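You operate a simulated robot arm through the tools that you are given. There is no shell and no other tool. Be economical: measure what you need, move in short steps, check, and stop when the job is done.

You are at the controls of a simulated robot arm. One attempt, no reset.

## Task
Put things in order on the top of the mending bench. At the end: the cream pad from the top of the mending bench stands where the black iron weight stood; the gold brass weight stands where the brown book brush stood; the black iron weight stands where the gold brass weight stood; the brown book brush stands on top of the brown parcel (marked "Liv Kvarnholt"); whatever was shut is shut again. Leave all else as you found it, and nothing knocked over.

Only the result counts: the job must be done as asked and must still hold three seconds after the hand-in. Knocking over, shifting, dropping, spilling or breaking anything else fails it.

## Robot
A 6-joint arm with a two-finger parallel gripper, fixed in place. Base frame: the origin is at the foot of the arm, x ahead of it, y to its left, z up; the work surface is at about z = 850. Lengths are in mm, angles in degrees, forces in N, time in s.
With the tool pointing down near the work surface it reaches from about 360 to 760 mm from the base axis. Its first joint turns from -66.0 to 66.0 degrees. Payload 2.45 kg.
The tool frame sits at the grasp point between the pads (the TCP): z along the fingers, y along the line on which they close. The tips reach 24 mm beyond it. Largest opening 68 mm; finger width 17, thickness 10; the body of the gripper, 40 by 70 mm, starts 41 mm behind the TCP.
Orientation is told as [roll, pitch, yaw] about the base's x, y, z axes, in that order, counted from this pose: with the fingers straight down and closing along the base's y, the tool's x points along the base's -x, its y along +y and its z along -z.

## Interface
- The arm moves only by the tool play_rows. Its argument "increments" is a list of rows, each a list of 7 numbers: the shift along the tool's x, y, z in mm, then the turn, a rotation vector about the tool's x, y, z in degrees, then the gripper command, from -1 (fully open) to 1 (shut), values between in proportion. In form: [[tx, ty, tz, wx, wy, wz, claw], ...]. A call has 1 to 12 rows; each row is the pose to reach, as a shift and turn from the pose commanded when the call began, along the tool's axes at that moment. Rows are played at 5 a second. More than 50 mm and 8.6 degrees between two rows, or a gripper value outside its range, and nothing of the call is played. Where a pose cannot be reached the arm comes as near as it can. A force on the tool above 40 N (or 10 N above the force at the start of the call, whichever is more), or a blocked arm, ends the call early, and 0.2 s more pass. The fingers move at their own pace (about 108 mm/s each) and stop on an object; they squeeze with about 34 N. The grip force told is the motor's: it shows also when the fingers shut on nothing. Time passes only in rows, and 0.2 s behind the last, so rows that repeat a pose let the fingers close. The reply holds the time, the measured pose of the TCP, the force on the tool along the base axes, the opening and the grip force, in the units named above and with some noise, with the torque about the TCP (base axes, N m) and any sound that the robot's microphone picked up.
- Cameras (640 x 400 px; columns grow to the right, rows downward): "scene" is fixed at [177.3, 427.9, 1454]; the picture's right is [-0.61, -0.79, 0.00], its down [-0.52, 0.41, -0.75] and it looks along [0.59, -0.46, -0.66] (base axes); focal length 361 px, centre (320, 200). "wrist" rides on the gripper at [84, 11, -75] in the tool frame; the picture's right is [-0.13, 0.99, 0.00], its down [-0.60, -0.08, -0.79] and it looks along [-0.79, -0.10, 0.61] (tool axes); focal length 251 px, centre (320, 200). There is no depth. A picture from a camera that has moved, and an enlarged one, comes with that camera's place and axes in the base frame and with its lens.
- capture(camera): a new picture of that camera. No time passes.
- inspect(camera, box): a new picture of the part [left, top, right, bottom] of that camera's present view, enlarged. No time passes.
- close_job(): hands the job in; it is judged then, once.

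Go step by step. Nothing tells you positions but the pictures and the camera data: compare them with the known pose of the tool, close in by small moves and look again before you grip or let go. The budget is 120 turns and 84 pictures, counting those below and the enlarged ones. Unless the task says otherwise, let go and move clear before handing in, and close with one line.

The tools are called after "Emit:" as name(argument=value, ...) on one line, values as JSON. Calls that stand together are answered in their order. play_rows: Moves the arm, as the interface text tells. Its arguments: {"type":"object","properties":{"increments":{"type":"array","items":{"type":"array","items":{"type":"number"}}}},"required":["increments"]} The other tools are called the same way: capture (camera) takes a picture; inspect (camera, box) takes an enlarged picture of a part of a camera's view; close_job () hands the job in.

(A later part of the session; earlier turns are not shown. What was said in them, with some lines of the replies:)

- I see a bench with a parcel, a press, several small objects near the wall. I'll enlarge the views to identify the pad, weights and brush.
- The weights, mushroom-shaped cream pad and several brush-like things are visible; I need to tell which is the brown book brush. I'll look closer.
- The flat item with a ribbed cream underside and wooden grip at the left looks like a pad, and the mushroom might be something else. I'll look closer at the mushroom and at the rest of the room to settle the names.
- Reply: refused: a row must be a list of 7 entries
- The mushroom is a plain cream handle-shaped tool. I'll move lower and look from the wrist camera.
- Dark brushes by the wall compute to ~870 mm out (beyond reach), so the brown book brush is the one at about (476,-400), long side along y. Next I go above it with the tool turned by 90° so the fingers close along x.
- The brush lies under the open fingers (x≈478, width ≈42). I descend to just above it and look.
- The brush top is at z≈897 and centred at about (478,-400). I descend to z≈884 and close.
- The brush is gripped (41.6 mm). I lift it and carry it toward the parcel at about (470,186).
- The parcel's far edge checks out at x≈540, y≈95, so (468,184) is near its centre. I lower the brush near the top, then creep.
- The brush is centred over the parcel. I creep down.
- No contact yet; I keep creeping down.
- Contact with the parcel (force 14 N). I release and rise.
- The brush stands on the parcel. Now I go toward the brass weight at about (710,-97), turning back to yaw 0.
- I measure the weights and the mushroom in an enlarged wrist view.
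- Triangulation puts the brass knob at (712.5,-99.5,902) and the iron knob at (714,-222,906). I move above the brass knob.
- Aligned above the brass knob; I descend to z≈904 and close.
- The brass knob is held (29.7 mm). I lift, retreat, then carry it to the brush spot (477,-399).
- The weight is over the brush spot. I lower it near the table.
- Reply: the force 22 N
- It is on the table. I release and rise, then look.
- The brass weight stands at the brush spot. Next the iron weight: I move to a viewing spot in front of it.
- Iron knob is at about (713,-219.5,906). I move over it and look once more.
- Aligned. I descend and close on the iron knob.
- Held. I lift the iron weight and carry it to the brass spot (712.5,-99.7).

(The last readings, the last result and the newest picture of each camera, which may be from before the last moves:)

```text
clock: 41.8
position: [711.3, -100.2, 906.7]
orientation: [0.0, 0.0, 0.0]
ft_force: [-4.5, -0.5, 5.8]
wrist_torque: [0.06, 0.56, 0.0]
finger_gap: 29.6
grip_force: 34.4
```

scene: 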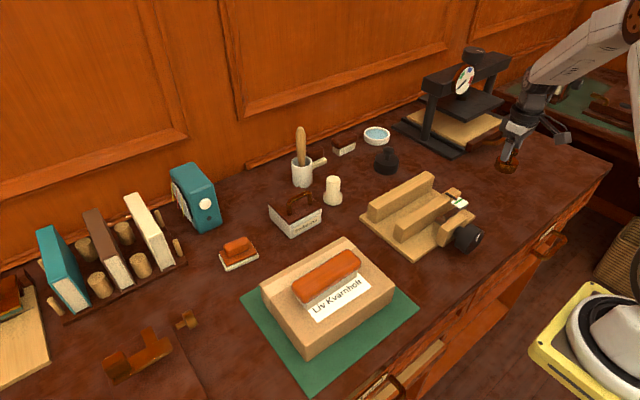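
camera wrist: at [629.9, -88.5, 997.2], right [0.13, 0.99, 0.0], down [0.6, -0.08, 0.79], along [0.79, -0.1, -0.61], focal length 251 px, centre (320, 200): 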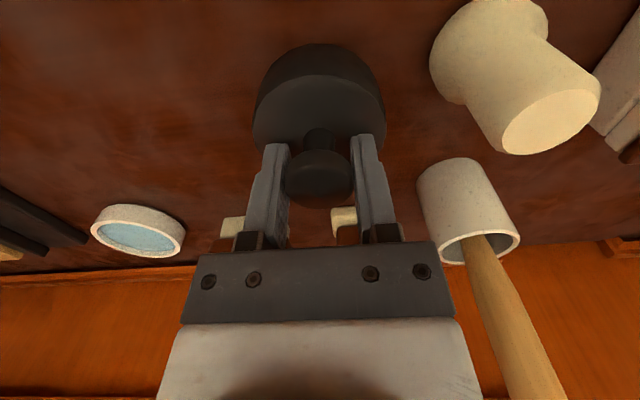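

Contact. I release and rise.

Emit:
play_rows(increments=[[0, 0, 0, 0, 0, 0, -1], [0, 0, 0, 0, 0, 0, -1], [0, 0, 0, 0, 0, 0, -1], [0, 0, -30, 0, 0, 0, -1], [0, 0, -70, 0, 0, 0, -1], [0, 0, -115, 0, 0, 0, -1], [40, 0, -125, 0, 0, 0, -1], [60, 0, -125, 0, 0, 0, -1], [60, 0, -125, 0, 0, 0, -1]])

Emit:
capture(camera="wrist")

Emit:
inspect(camera="wrist", box=[360, 10, 480, 130])

Emit:
capture(camera="scene")

```text
clock: 43.8
position: [653.0, -100.3, 1032.4]
orientation: [0.0, -0.1, 0.0]
ft_force: [-0.5, -0.6, -0.5]
wrist_torque: [-0.01, 0.0, 0.0]
finger_gap: 68.0
grip_force: 0.0
```

```text
40 pictures are left
camera wrist: at [569.3, -89.6, 1108.0], right [0.13, 0.99, 0.0], down [0.6, -0.08, 0.79], along [0.79, -0.1, -0.61], focal length 251 px, centre (320, 200)
```

wrist: 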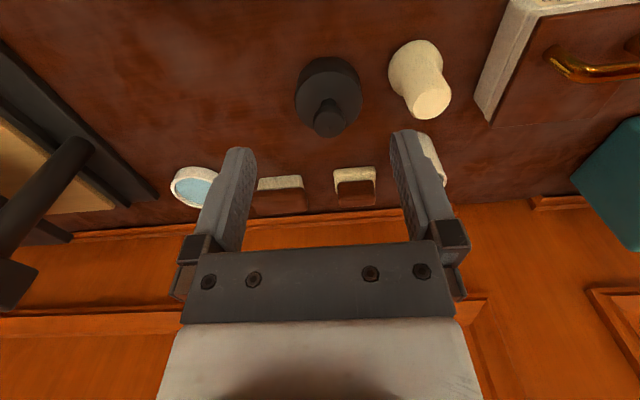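

```text
3.33 times, centred on (420, 70) of wrist
camera zoom: at [569.3, -89.6, 1108.0], right [0.13, 0.99, 0.0], down [0.6, -0.08, 0.79], along [0.79, -0.1, -0.61], focal length 838 px, centre (-13, 633)
```

zoom: 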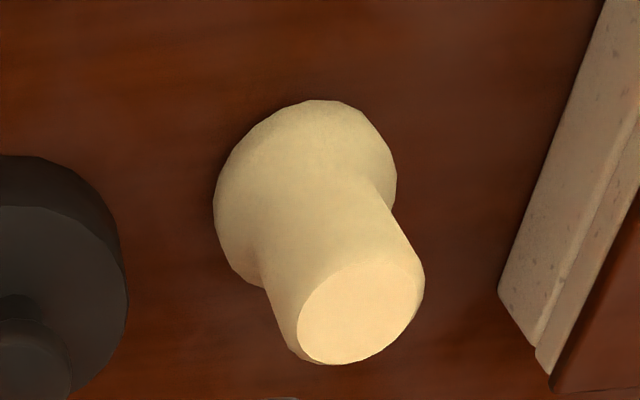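

```text
38 pictures are left
```

scene: 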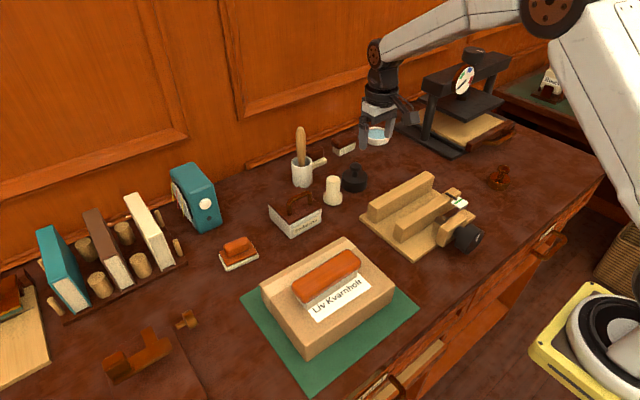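

The iron weight now stands at the brass spot. For the pad I take the flat cream-felt piece with the wooden grip at about (681,259); I go above it with the fingers turned to close across its grip.

Emit:
play_rows(increments=[[-2, 30, 0, 0, 0, -7.1, -1], [-4, 60, 0, 0, 0, -14.2, -1], [-6, 90, 0, 0, 0, -21.3, -1], [-8, 120, 0, 0, 0, -28.4, -1], [-10, 150, 0, 0, 0, -35.5, -1], [-12, 180, 0, 0, 0, -42.6, -1], [-14, 210, 0, 0, 0, -49.7, -1], [-16, 240, 0, 0, 0, -56.8, -1], [-18, 270, 0, 0, 0, -63.9, -1], [-22, 300, 0, 0, 0, -71, -1], [-25, 330, 0, 0, 0, -78.1, -1], [-28, 359, 0, 0, 0, -85, -1]])

Emit:
capture(camera="wrist")

Emit:
capture(camera="scene")

```text
clock: 46.4
position: [679.2, 257.6, 1031.0]
orientation: [0.0, 0.0, 85.1]
ft_force: [0.1, 0.4, 0.4]
wrist_torque: [0.01, -0.01, 0.01]
finger_gap: 68.1
grip_force: 0.1
```

```text
37 pictures are left
camera wrist: at [662.1, 176.9, 1107.5], right [-0.98, 0.21, 0.0], down [0.13, 0.6, 0.79], along [0.17, 0.77, -0.61], focal length 251 px, centre (320, 200)
```

wrist: 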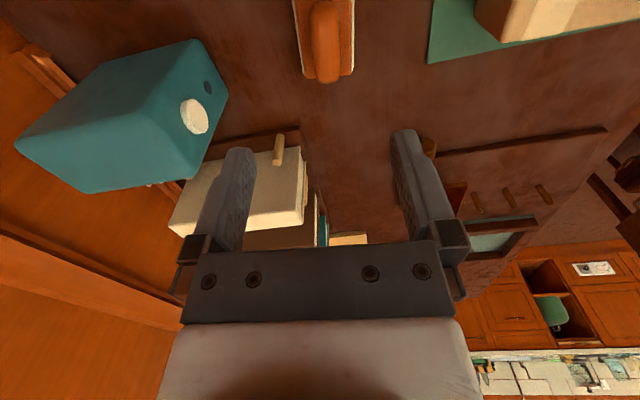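

```text
36 pictures are left
```

scene: 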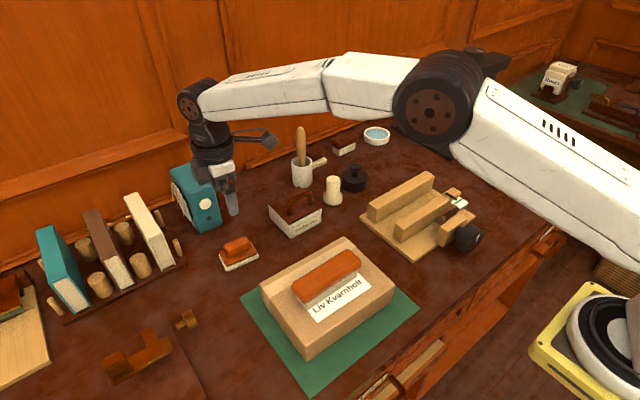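

Emit:
inspect(camera="wrist", box=[270, 0, 380, 90])

```text
4.44 times, centred on (325, 45) of wrist
camera zoom: at [662.1, 176.9, 1107.5], right [-0.98, 0.21, 0.0], down [0.13, 0.6, 0.79], along [0.17, 0.77, -0.61], focal length 1118 px, centre (298, 889)
```

zoom: 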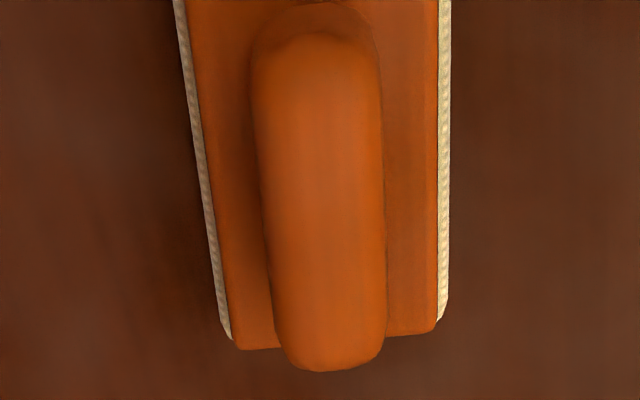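

The grip is about 24 mm wide, centred near (679,260), tilted ~6°. I descend partway and look.

Emit:
play_rows(increments=[[0, 0, 40, 0, 0, 0.8, -1], [-1.5, 0, 80, 0, 0, 0.8, -1], [-1.5, 0, 100, 0, 0, 0.8, -1], [-1.5, 0, 100, 0, 0, 0.8, -1]])

Emit:
capture(camera="wrist")

Emit:
inspect(camera="scene", box=[170, 160, 290, 280])

```text
clock: 47.4
position: [680.4, 261.6, 932.3]
orientation: [0.1, 0.0, 84.2]
ft_force: [-0.1, -0.1, 0.2]
wrist_torque: [0.0, 0.0, -0.01]
finger_gap: 68.2
grip_force: 0.1
```

```text
34 pictures are left
camera wrist: at [661.3, 178.8, 1007.8], right [-0.97, 0.23, 0.0], down [0.14, 0.59, 0.79], along [0.18, 0.77, -0.61], focal length 251 px, centre (320, 200)
```

wrist: 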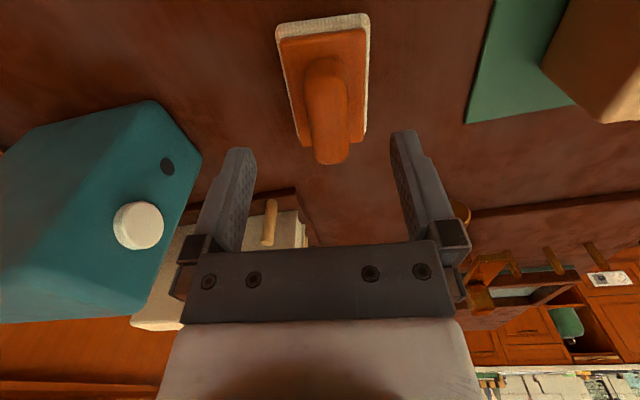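

```text
3.33 times, centred on (230, 220) of scene
camera zoom: at [177.3, 427.9, 1454.0], right [-0.61, -0.79, 0.0], down [-0.52, 0.41, -0.75], along [0.59, -0.46, -0.66], focal length 1202 px, centre (620, 133)
```

zoom: 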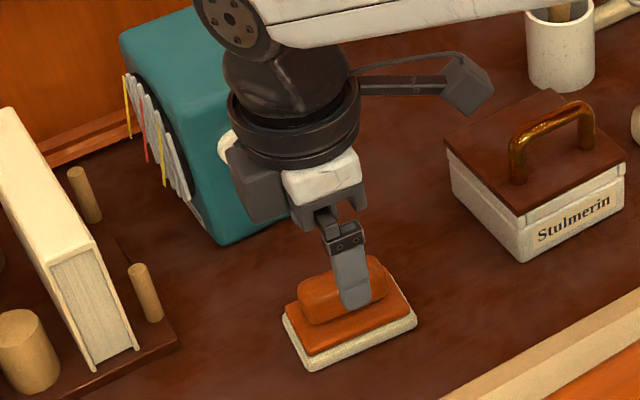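

The grip's centre is about 3 mm toward -x and tilted ~7°; I correct, descend to z≈894 and close.

Emit:
play_rows(increments=[[0, 3.3, 12, 0, 0, 1, -1], [0, 3.3, 25, 0, 0, 1, -1], [0, 3.3, 33, 0, 0, 1, -1], [0, 3.3, 38, 0, 0, 1, -1], [0, 3.3, 38, 0, 0, 1, -1]])

Emit:
capture(camera="wrist")

Emit:
inspect(camera="scene", box=[200, 210, 280, 280])

```text
clock: 48.6
position: [677.9, 260.7, 893.6]
orientation: [0.0, 0.0, 83.2]
ft_force: [-0.3, 1.2, -0.4]
wrist_torque: [-0.04, 0.02, -0.03]
finger_gap: 68.0
grip_force: 0.1
```

```text
32 pictures are left
camera wrist: at [657.3, 178.8, 969.3], right [-0.97, 0.25, 0.0], down [0.15, 0.59, 0.79], along [0.2, 0.77, -0.61], focal length 251 px, centre (320, 200)
```

wrist: 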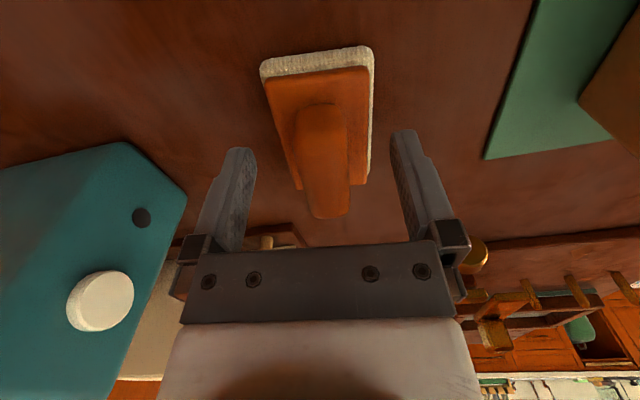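

```text
5.71 times, centred on (240, 245) of scene
camera zoom: at [177.3, 427.9, 1454.0], right [-0.61, -0.79, 0.0], down [-0.52, 0.41, -0.75], along [0.59, -0.46, -0.66], focal length 2061 px, centre (777, -57)
```

zoom: 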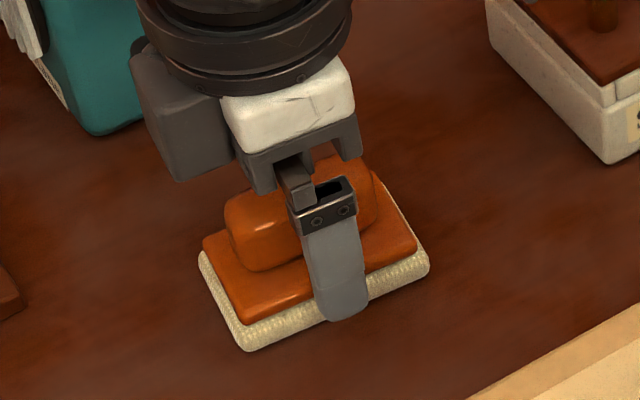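

Fingers straddle the grip with tips just above the plate. I close.

Emit:
play_rows(increments=[[0, 0, 0, 0, 0, 0, 1], [0, 0, 0, 0, 0, 0, 1], [0, 0, 0, 0, 0, 0, 1], [0, 0, 0, 0, 0, 0, 1]])

Emit:
capture(camera="wrist")

```text
clock: 49.6
position: [678.1, 260.6, 893.4]
orientation: [0.1, 0.1, 83.3]
ft_force: [0.6, -0.2, 0.3]
wrist_torque: [0.03, 0.04, -0.01]
finger_gap: 43.2
grip_force: 33.9
```

```text
30 pictures are left
camera wrist: at [657.3, 178.8, 969.4], right [-0.97, 0.25, 0.0], down [0.15, 0.59, 0.79], along [0.2, 0.77, -0.61], focal length 251 px, centre (320, 200)
```

wrist: 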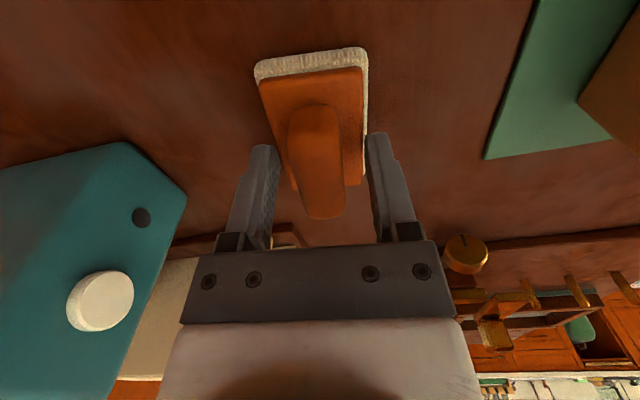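

The gap of 43 mm means the tips caught the plate edges. I open, raise 7 mm and close on the grip itself.

Emit:
play_rows(increments=[[0, 0, 0, 0, 0, 0, -1], [0, 0, 0, 0, 0, 0, -1], [0, 0, -7, 0, 0, 0, -1], [0, 0, -7, 0, 0, 0, -1], [0, 0, -7, 0, 0, 0, 1], [0, 0, -7, 0, 0, 0, 1], [0, 0, -7, 0, 0, 0, 1], [0, 0, -7, 0, 0, 0, 1]])

Emit:
capture(camera="wrist")

```text
clock: 51.4
position: [677.1, 260.5, 900.7]
orientation: [0.0, -0.1, 83.3]
ft_force: [0.6, 0.7, 0.0]
wrist_torque: [-0.02, 0.0, 0.0]
finger_gap: 21.3
grip_force: 34.1
```

```text
29 pictures are left
camera wrist: at [656.4, 178.7, 975.8], right [-0.97, 0.25, 0.0], down [0.15, 0.59, 0.79], along [0.19, 0.77, -0.61], focal length 251 px, centre (320, 200)
```

wrist: 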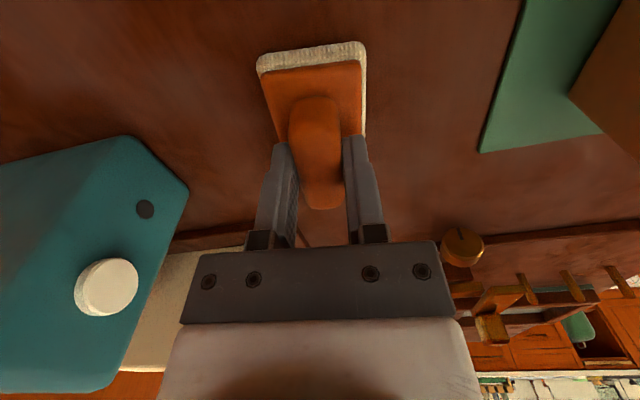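

The grip is held (21.3 mm). I lift and carry the pad along x≈660 toward the iron spot.

Emit:
play_rows(increments=[[0, 0, -10, 0, 0, 0, 1], [0, 0, -45, 0, 0, 0, 1], [0, 0, -85, 0, 0, 0, 1], [0, 0, -120, 0, 0, 0, 1], [45, -3.7, -120, 0, 0, 0, 1], [90, -7.4, -120, 0, 0, 0, 1], [135, -11, -120, 0, 0, 0, 1], [180, -14.7, -120, 0, 0, 0, 1], [225, -18.4, -120, 0, 0, 0, 1], [270, -22.1, -120, 0, 0, 0, 1], [315, -25.8, -120, 0, 0, 0, 1], [360, -29.4, -120, 0, 0, 0, 1]])

Emit:
play_rows(increments=[[40, -3.3, 0, 0, 0, 0, 1], [80, -6.5, 0, 0, 0, 0, 1], [118.2, -9.7, 0, 0, 0, 0, 1], [115, -36, 0, 0, 0, 0, 1], [112, -62.3, 0, 0, 0, 0, 1], [112, -62.3, 35, 0, 0, 0, 1], [112, -62.3, 70, 0, 0, 0, 1], [112, -62.3, 70, 0, 0, 0, 1]])

Emit:
capture(camera="scene")

Emit:
capture(camera="wrist")

```text
clock: 54.0
position: [661.4, -98.8, 1019.7]
orientation: [-0.1, -0.1, 83.2]
ft_force: [0.9, 0.4, -0.3]
wrist_torque: [0.02, -0.01, -0.01]
finger_gap: 21.6
grip_force: 33.5
```

```text
clock: 55.8
position: [713.6, -218.2, 948.4]
orientation: [0.1, -0.1, 83.2]
ft_force: [0.2, 0.0, -1.2]
wrist_torque: [0.0, 0.04, -0.05]
finger_gap: 21.5
grip_force: 33.8
```

```text
28 pictures are left
```

scene: 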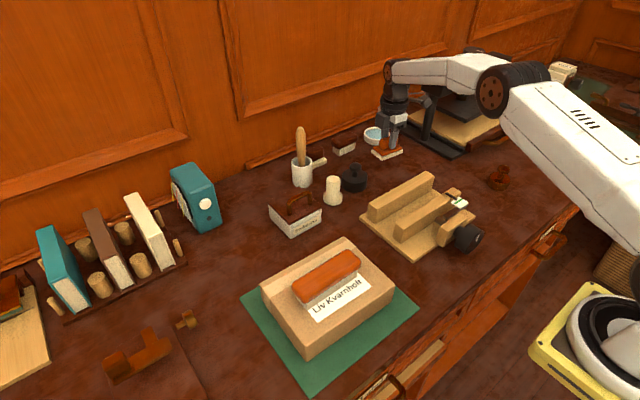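

```text
27 pictures are left
camera wrist: at [693.5, -300.4, 1024.7], right [-0.97, 0.25, 0.0], down [0.15, 0.59, 0.79], along [0.19, 0.77, -0.61], focal length 251 px, centre (320, 200)
```

wrist: 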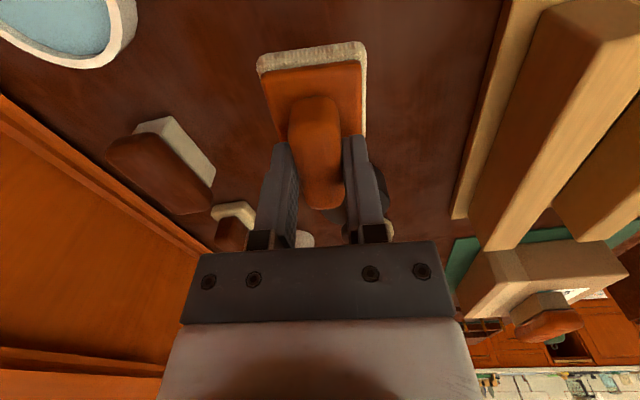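

Over the iron spot. I lower the pad.

Emit:
play_rows(increments=[[0, 0, 20, 0, 0, 0, 1], [0, 0, 36, 0, 0, 0, 1], [0, 0, 44, 0, 0, 0, 1], [0, 0, 46, 0, 0, 0, 1], [0, 0, 46, 0, 0, 0, 1]])

```text
clock: 57.0
position: [712.1, -218.6, 904.5]
orientation: [0.1, 0.0, 83.2]
ft_force: [-0.7, 0.0, -0.9]
wrist_torque: [-0.01, -0.05, -0.04]
finger_gap: 21.3
grip_force: 34.2
```

Emit:
play_rows(increments=[[0, 0, 1.5, 0, 0, 0, 1], [0, 0, 3, 0, 0, 0, 1], [0, 0, 3, 0, 0, 0, 1]])

```text
clock: 57.8
position: [711.6, -219.1, 902.2]
orientation: [0.0, 0.1, 83.3]
ft_force: [-0.4, 0.5, -0.2]
wrist_torque: [-0.02, 0.03, -0.02]
finger_gap: 21.4
grip_force: 33.8
```

Emit:
play_rows(increments=[[0, 0, 1, 0, 0, 0, 1], [0, 0, 2, 0, 0, 0, 1], [0, 0, 2, 0, 0, 0, 1]])

```text
clock: 58.6
position: [712.9, -219.3, 899.2]
orientation: [-0.2, 0.1, 83.2]
ft_force: [-2.1, 1.8, 5.2]
wrist_torque: [0.02, 0.08, 0.0]
finger_gap: 21.1
grip_force: 33.7
```

Contact. I release, rise and check the result.

Emit:
play_rows(increments=[[0, 0, 0, 0, 0, 0, -1], [0, 0, 0, 0, 0, 0, -1], [0, 0, 0, 0, 0, 0, -1], [0, 0, -30, 0, 0, 0, -1], [0, 0, -70, 0, 0, 0, -1], [0, 0, -115, 0, 0, 0, -1], [0, 45, -125, 0, 0, 0, -1], [0, 90, -125, 0, 0, 0, -1], [0, 135, -125, 0, 0, 0, -1], [0, 180, -125, 0, 0, 0, -1], [0, 220, -125, 0, 0, 0, -1], [0, 220, -125, 0, 0, 0, -1]])

Emit:
capture(camera="scene")

Emit:
inspect(camera="scene", box=[310, 110, 430, 210])

```text
clock: 61.2
position: [492.3, -192.8, 1027.0]
orientation: [0.0, 0.0, 83.1]
ft_force: [1.0, 1.0, -0.6]
wrist_torque: [-0.03, 0.0, -0.01]
finger_gap: 68.1
grip_force: 0.1
```

```text
26 pictures are left
```

scene: 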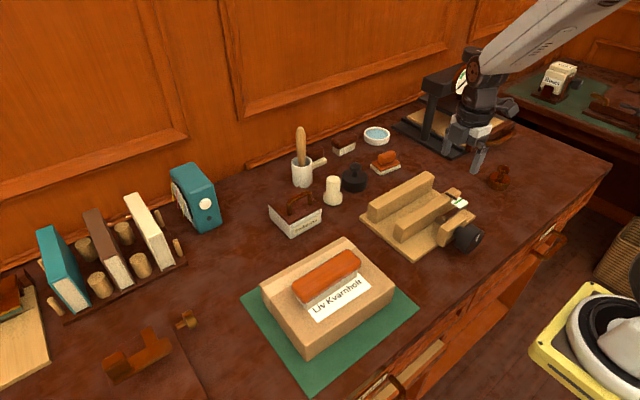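

```text
4.00 times, centred on (370, 160) of scene
camera zoom: at [177.2, 427.9, 1454.0], right [-0.61, -0.79, 0.0], down [-0.52, 0.41, -0.75], along [0.59, -0.46, -0.66], focal length 1443 px, centre (120, 360)
```

zoom: 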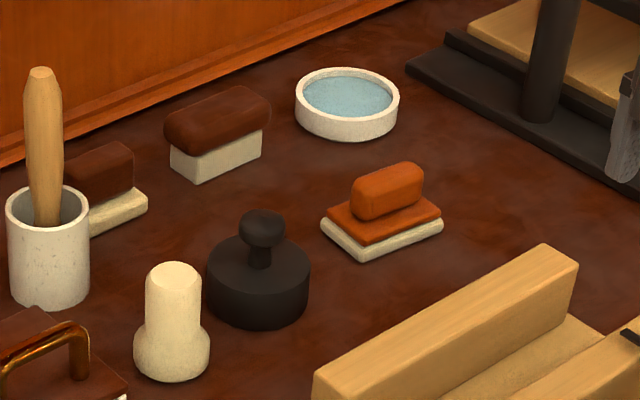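

All four pieces stand as planned. To be sure which piece is the "pad", I take a close look at the mushroom-shaped piece's material before handing in.

Emit:
play_rows(increments=[[-18, -11.4, 0, 0, 0, 7.5, -1], [-36, -22.8, 0, 0, 0, 15, -1], [-54, -34.2, 0, 0, 0, 22.5, -1], [-72, -45.6, 0, 0, 0, 30, -1], [-90, -57, 0, 0, 0, 37.5, -1], [-108, -68.4, 0, 0, 0, 45, -1], [-126, -79.8, 0, 0, 0, 52.5, -1], [-144, -91.2, 0, 0, 0, 60, -1], [-162, -102.6, 0, 0, 0, 67.5, -1], [-181, -114, 15, 0, 0, 75, -1], [-199, -125.6, 35, 0, 0, 83, -1], [-199, -125.6, 35, 0, 0, 83, -1]])

Emit:
inspect(camera="wrist", box=[240, 40, 420, 160])

Emit:
capture(camera="wrist")

```text
clock: 63.8
position: [640.2, -9.0, 988.4]
orientation: [-0.1, 0.0, 0.1]
ft_force: [-0.5, -0.9, 0.7]
wrist_torque: [-0.02, -0.02, 0.01]
finger_gap: 67.9
grip_force: 0.1
```

```text
3.33 times, centred on (330, 100) of wrist
camera zoom: at [556.4, 2.2, 1064.4], right [0.13, 0.99, 0.0], down [0.6, -0.08, 0.79], along [0.79, -0.1, -0.61], focal length 838 px, centre (287, 533)
```

zoom: 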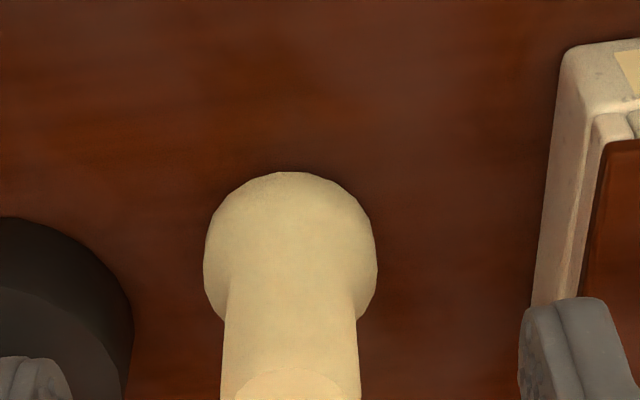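

```text
23 pictures are left
camera wrist: at [556.4, 2.2, 1064.4], right [0.13, 0.99, 0.0], down [0.6, -0.08, 0.79], along [0.79, -0.1, -0.61], focal length 251 px, centre (320, 200)
```

wrist: 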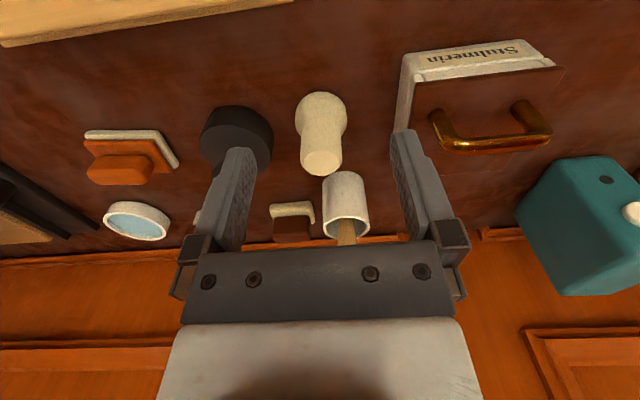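

The mushroom is a dabber-like tool, while the moved flat piece is plainly a pad, so I keep my choice. I retreat upward and hand in.

Emit:
play_rows(increments=[[45, 0, -40, 0, 0, 0, -1], [90, 0, -80, 0, 0, 0, -1], [135, 0, -110, 0, 0, 0, -1], [135, 0, -110, 0, 0, 0, -1]])

Emit:
capture(camera="scene")

```text
refused: row 1 steps farther than a row can; nothing moved
```

```text
22 pictures are left
```

scene: 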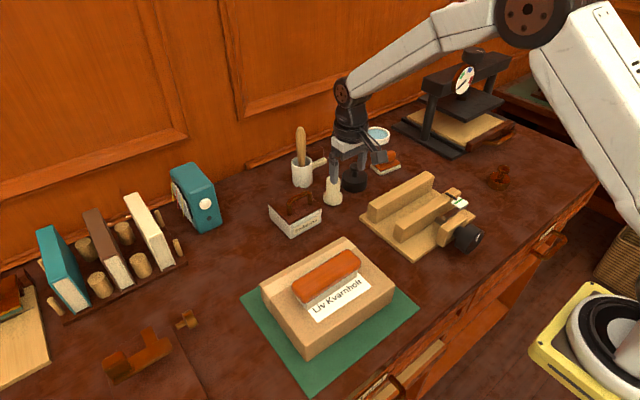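

That step was too long, so I retreat in shorter rows.

Emit:
play_rows(increments=[[0, 0, -40, 0, 0, 0, -1], [0, 0, -80, 0, 0, 0, -1], [40, 0, -100, 0, 0, 0, -1], [80, 0, -110, 0, 0, 0, -1], [120, 0, -110, 0, 0, 0, -1], [160, 0, -110, 0, 0, 0, -1], [160, 0, -110, 0, 0, 0, -1]])

Emit:
capture(camera="scene")

```text
clock: 65.4
position: [481.2, -9.1, 1101.0]
orientation: [-0.1, 0.0, 0.2]
ft_force: [0.0, 1.0, 0.5]
wrist_torque: [0.0, 0.0, 0.03]
finger_gap: 68.1
grip_force: 0.1
```

```text
21 pictures are left
```

scene: 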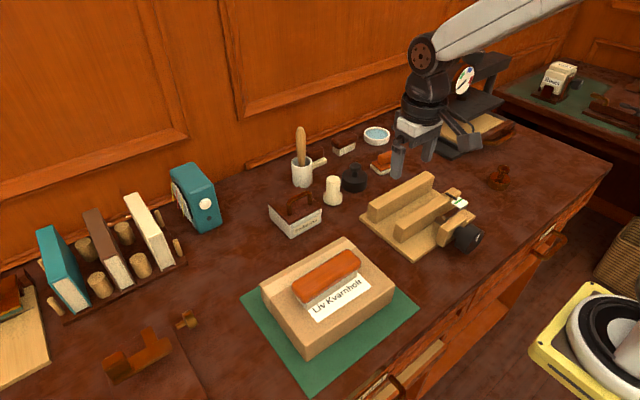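

The arm is clear and all four pieces stand in place, so I hand in.

Emit:
close_job()

```text
The job is handed in.
```

I moved all four pieces and handed the job in, but which pieces were meant by "pad" and "brush" was my own judgement. The brush is on the Liv Kvarnholt parcel, the brass weight on the brush's spot, the iron weight on the brass weight's spot and the pad on the iron weight's spot. I took the flat felt piece with the wooden grip as the cream pad, not the mushroom-shaped cream tool. I took the reachable orange-brown brush as the brown one, because the dark brush by the wall is out of reach. I opened nothing and saw nothing else move or fall.
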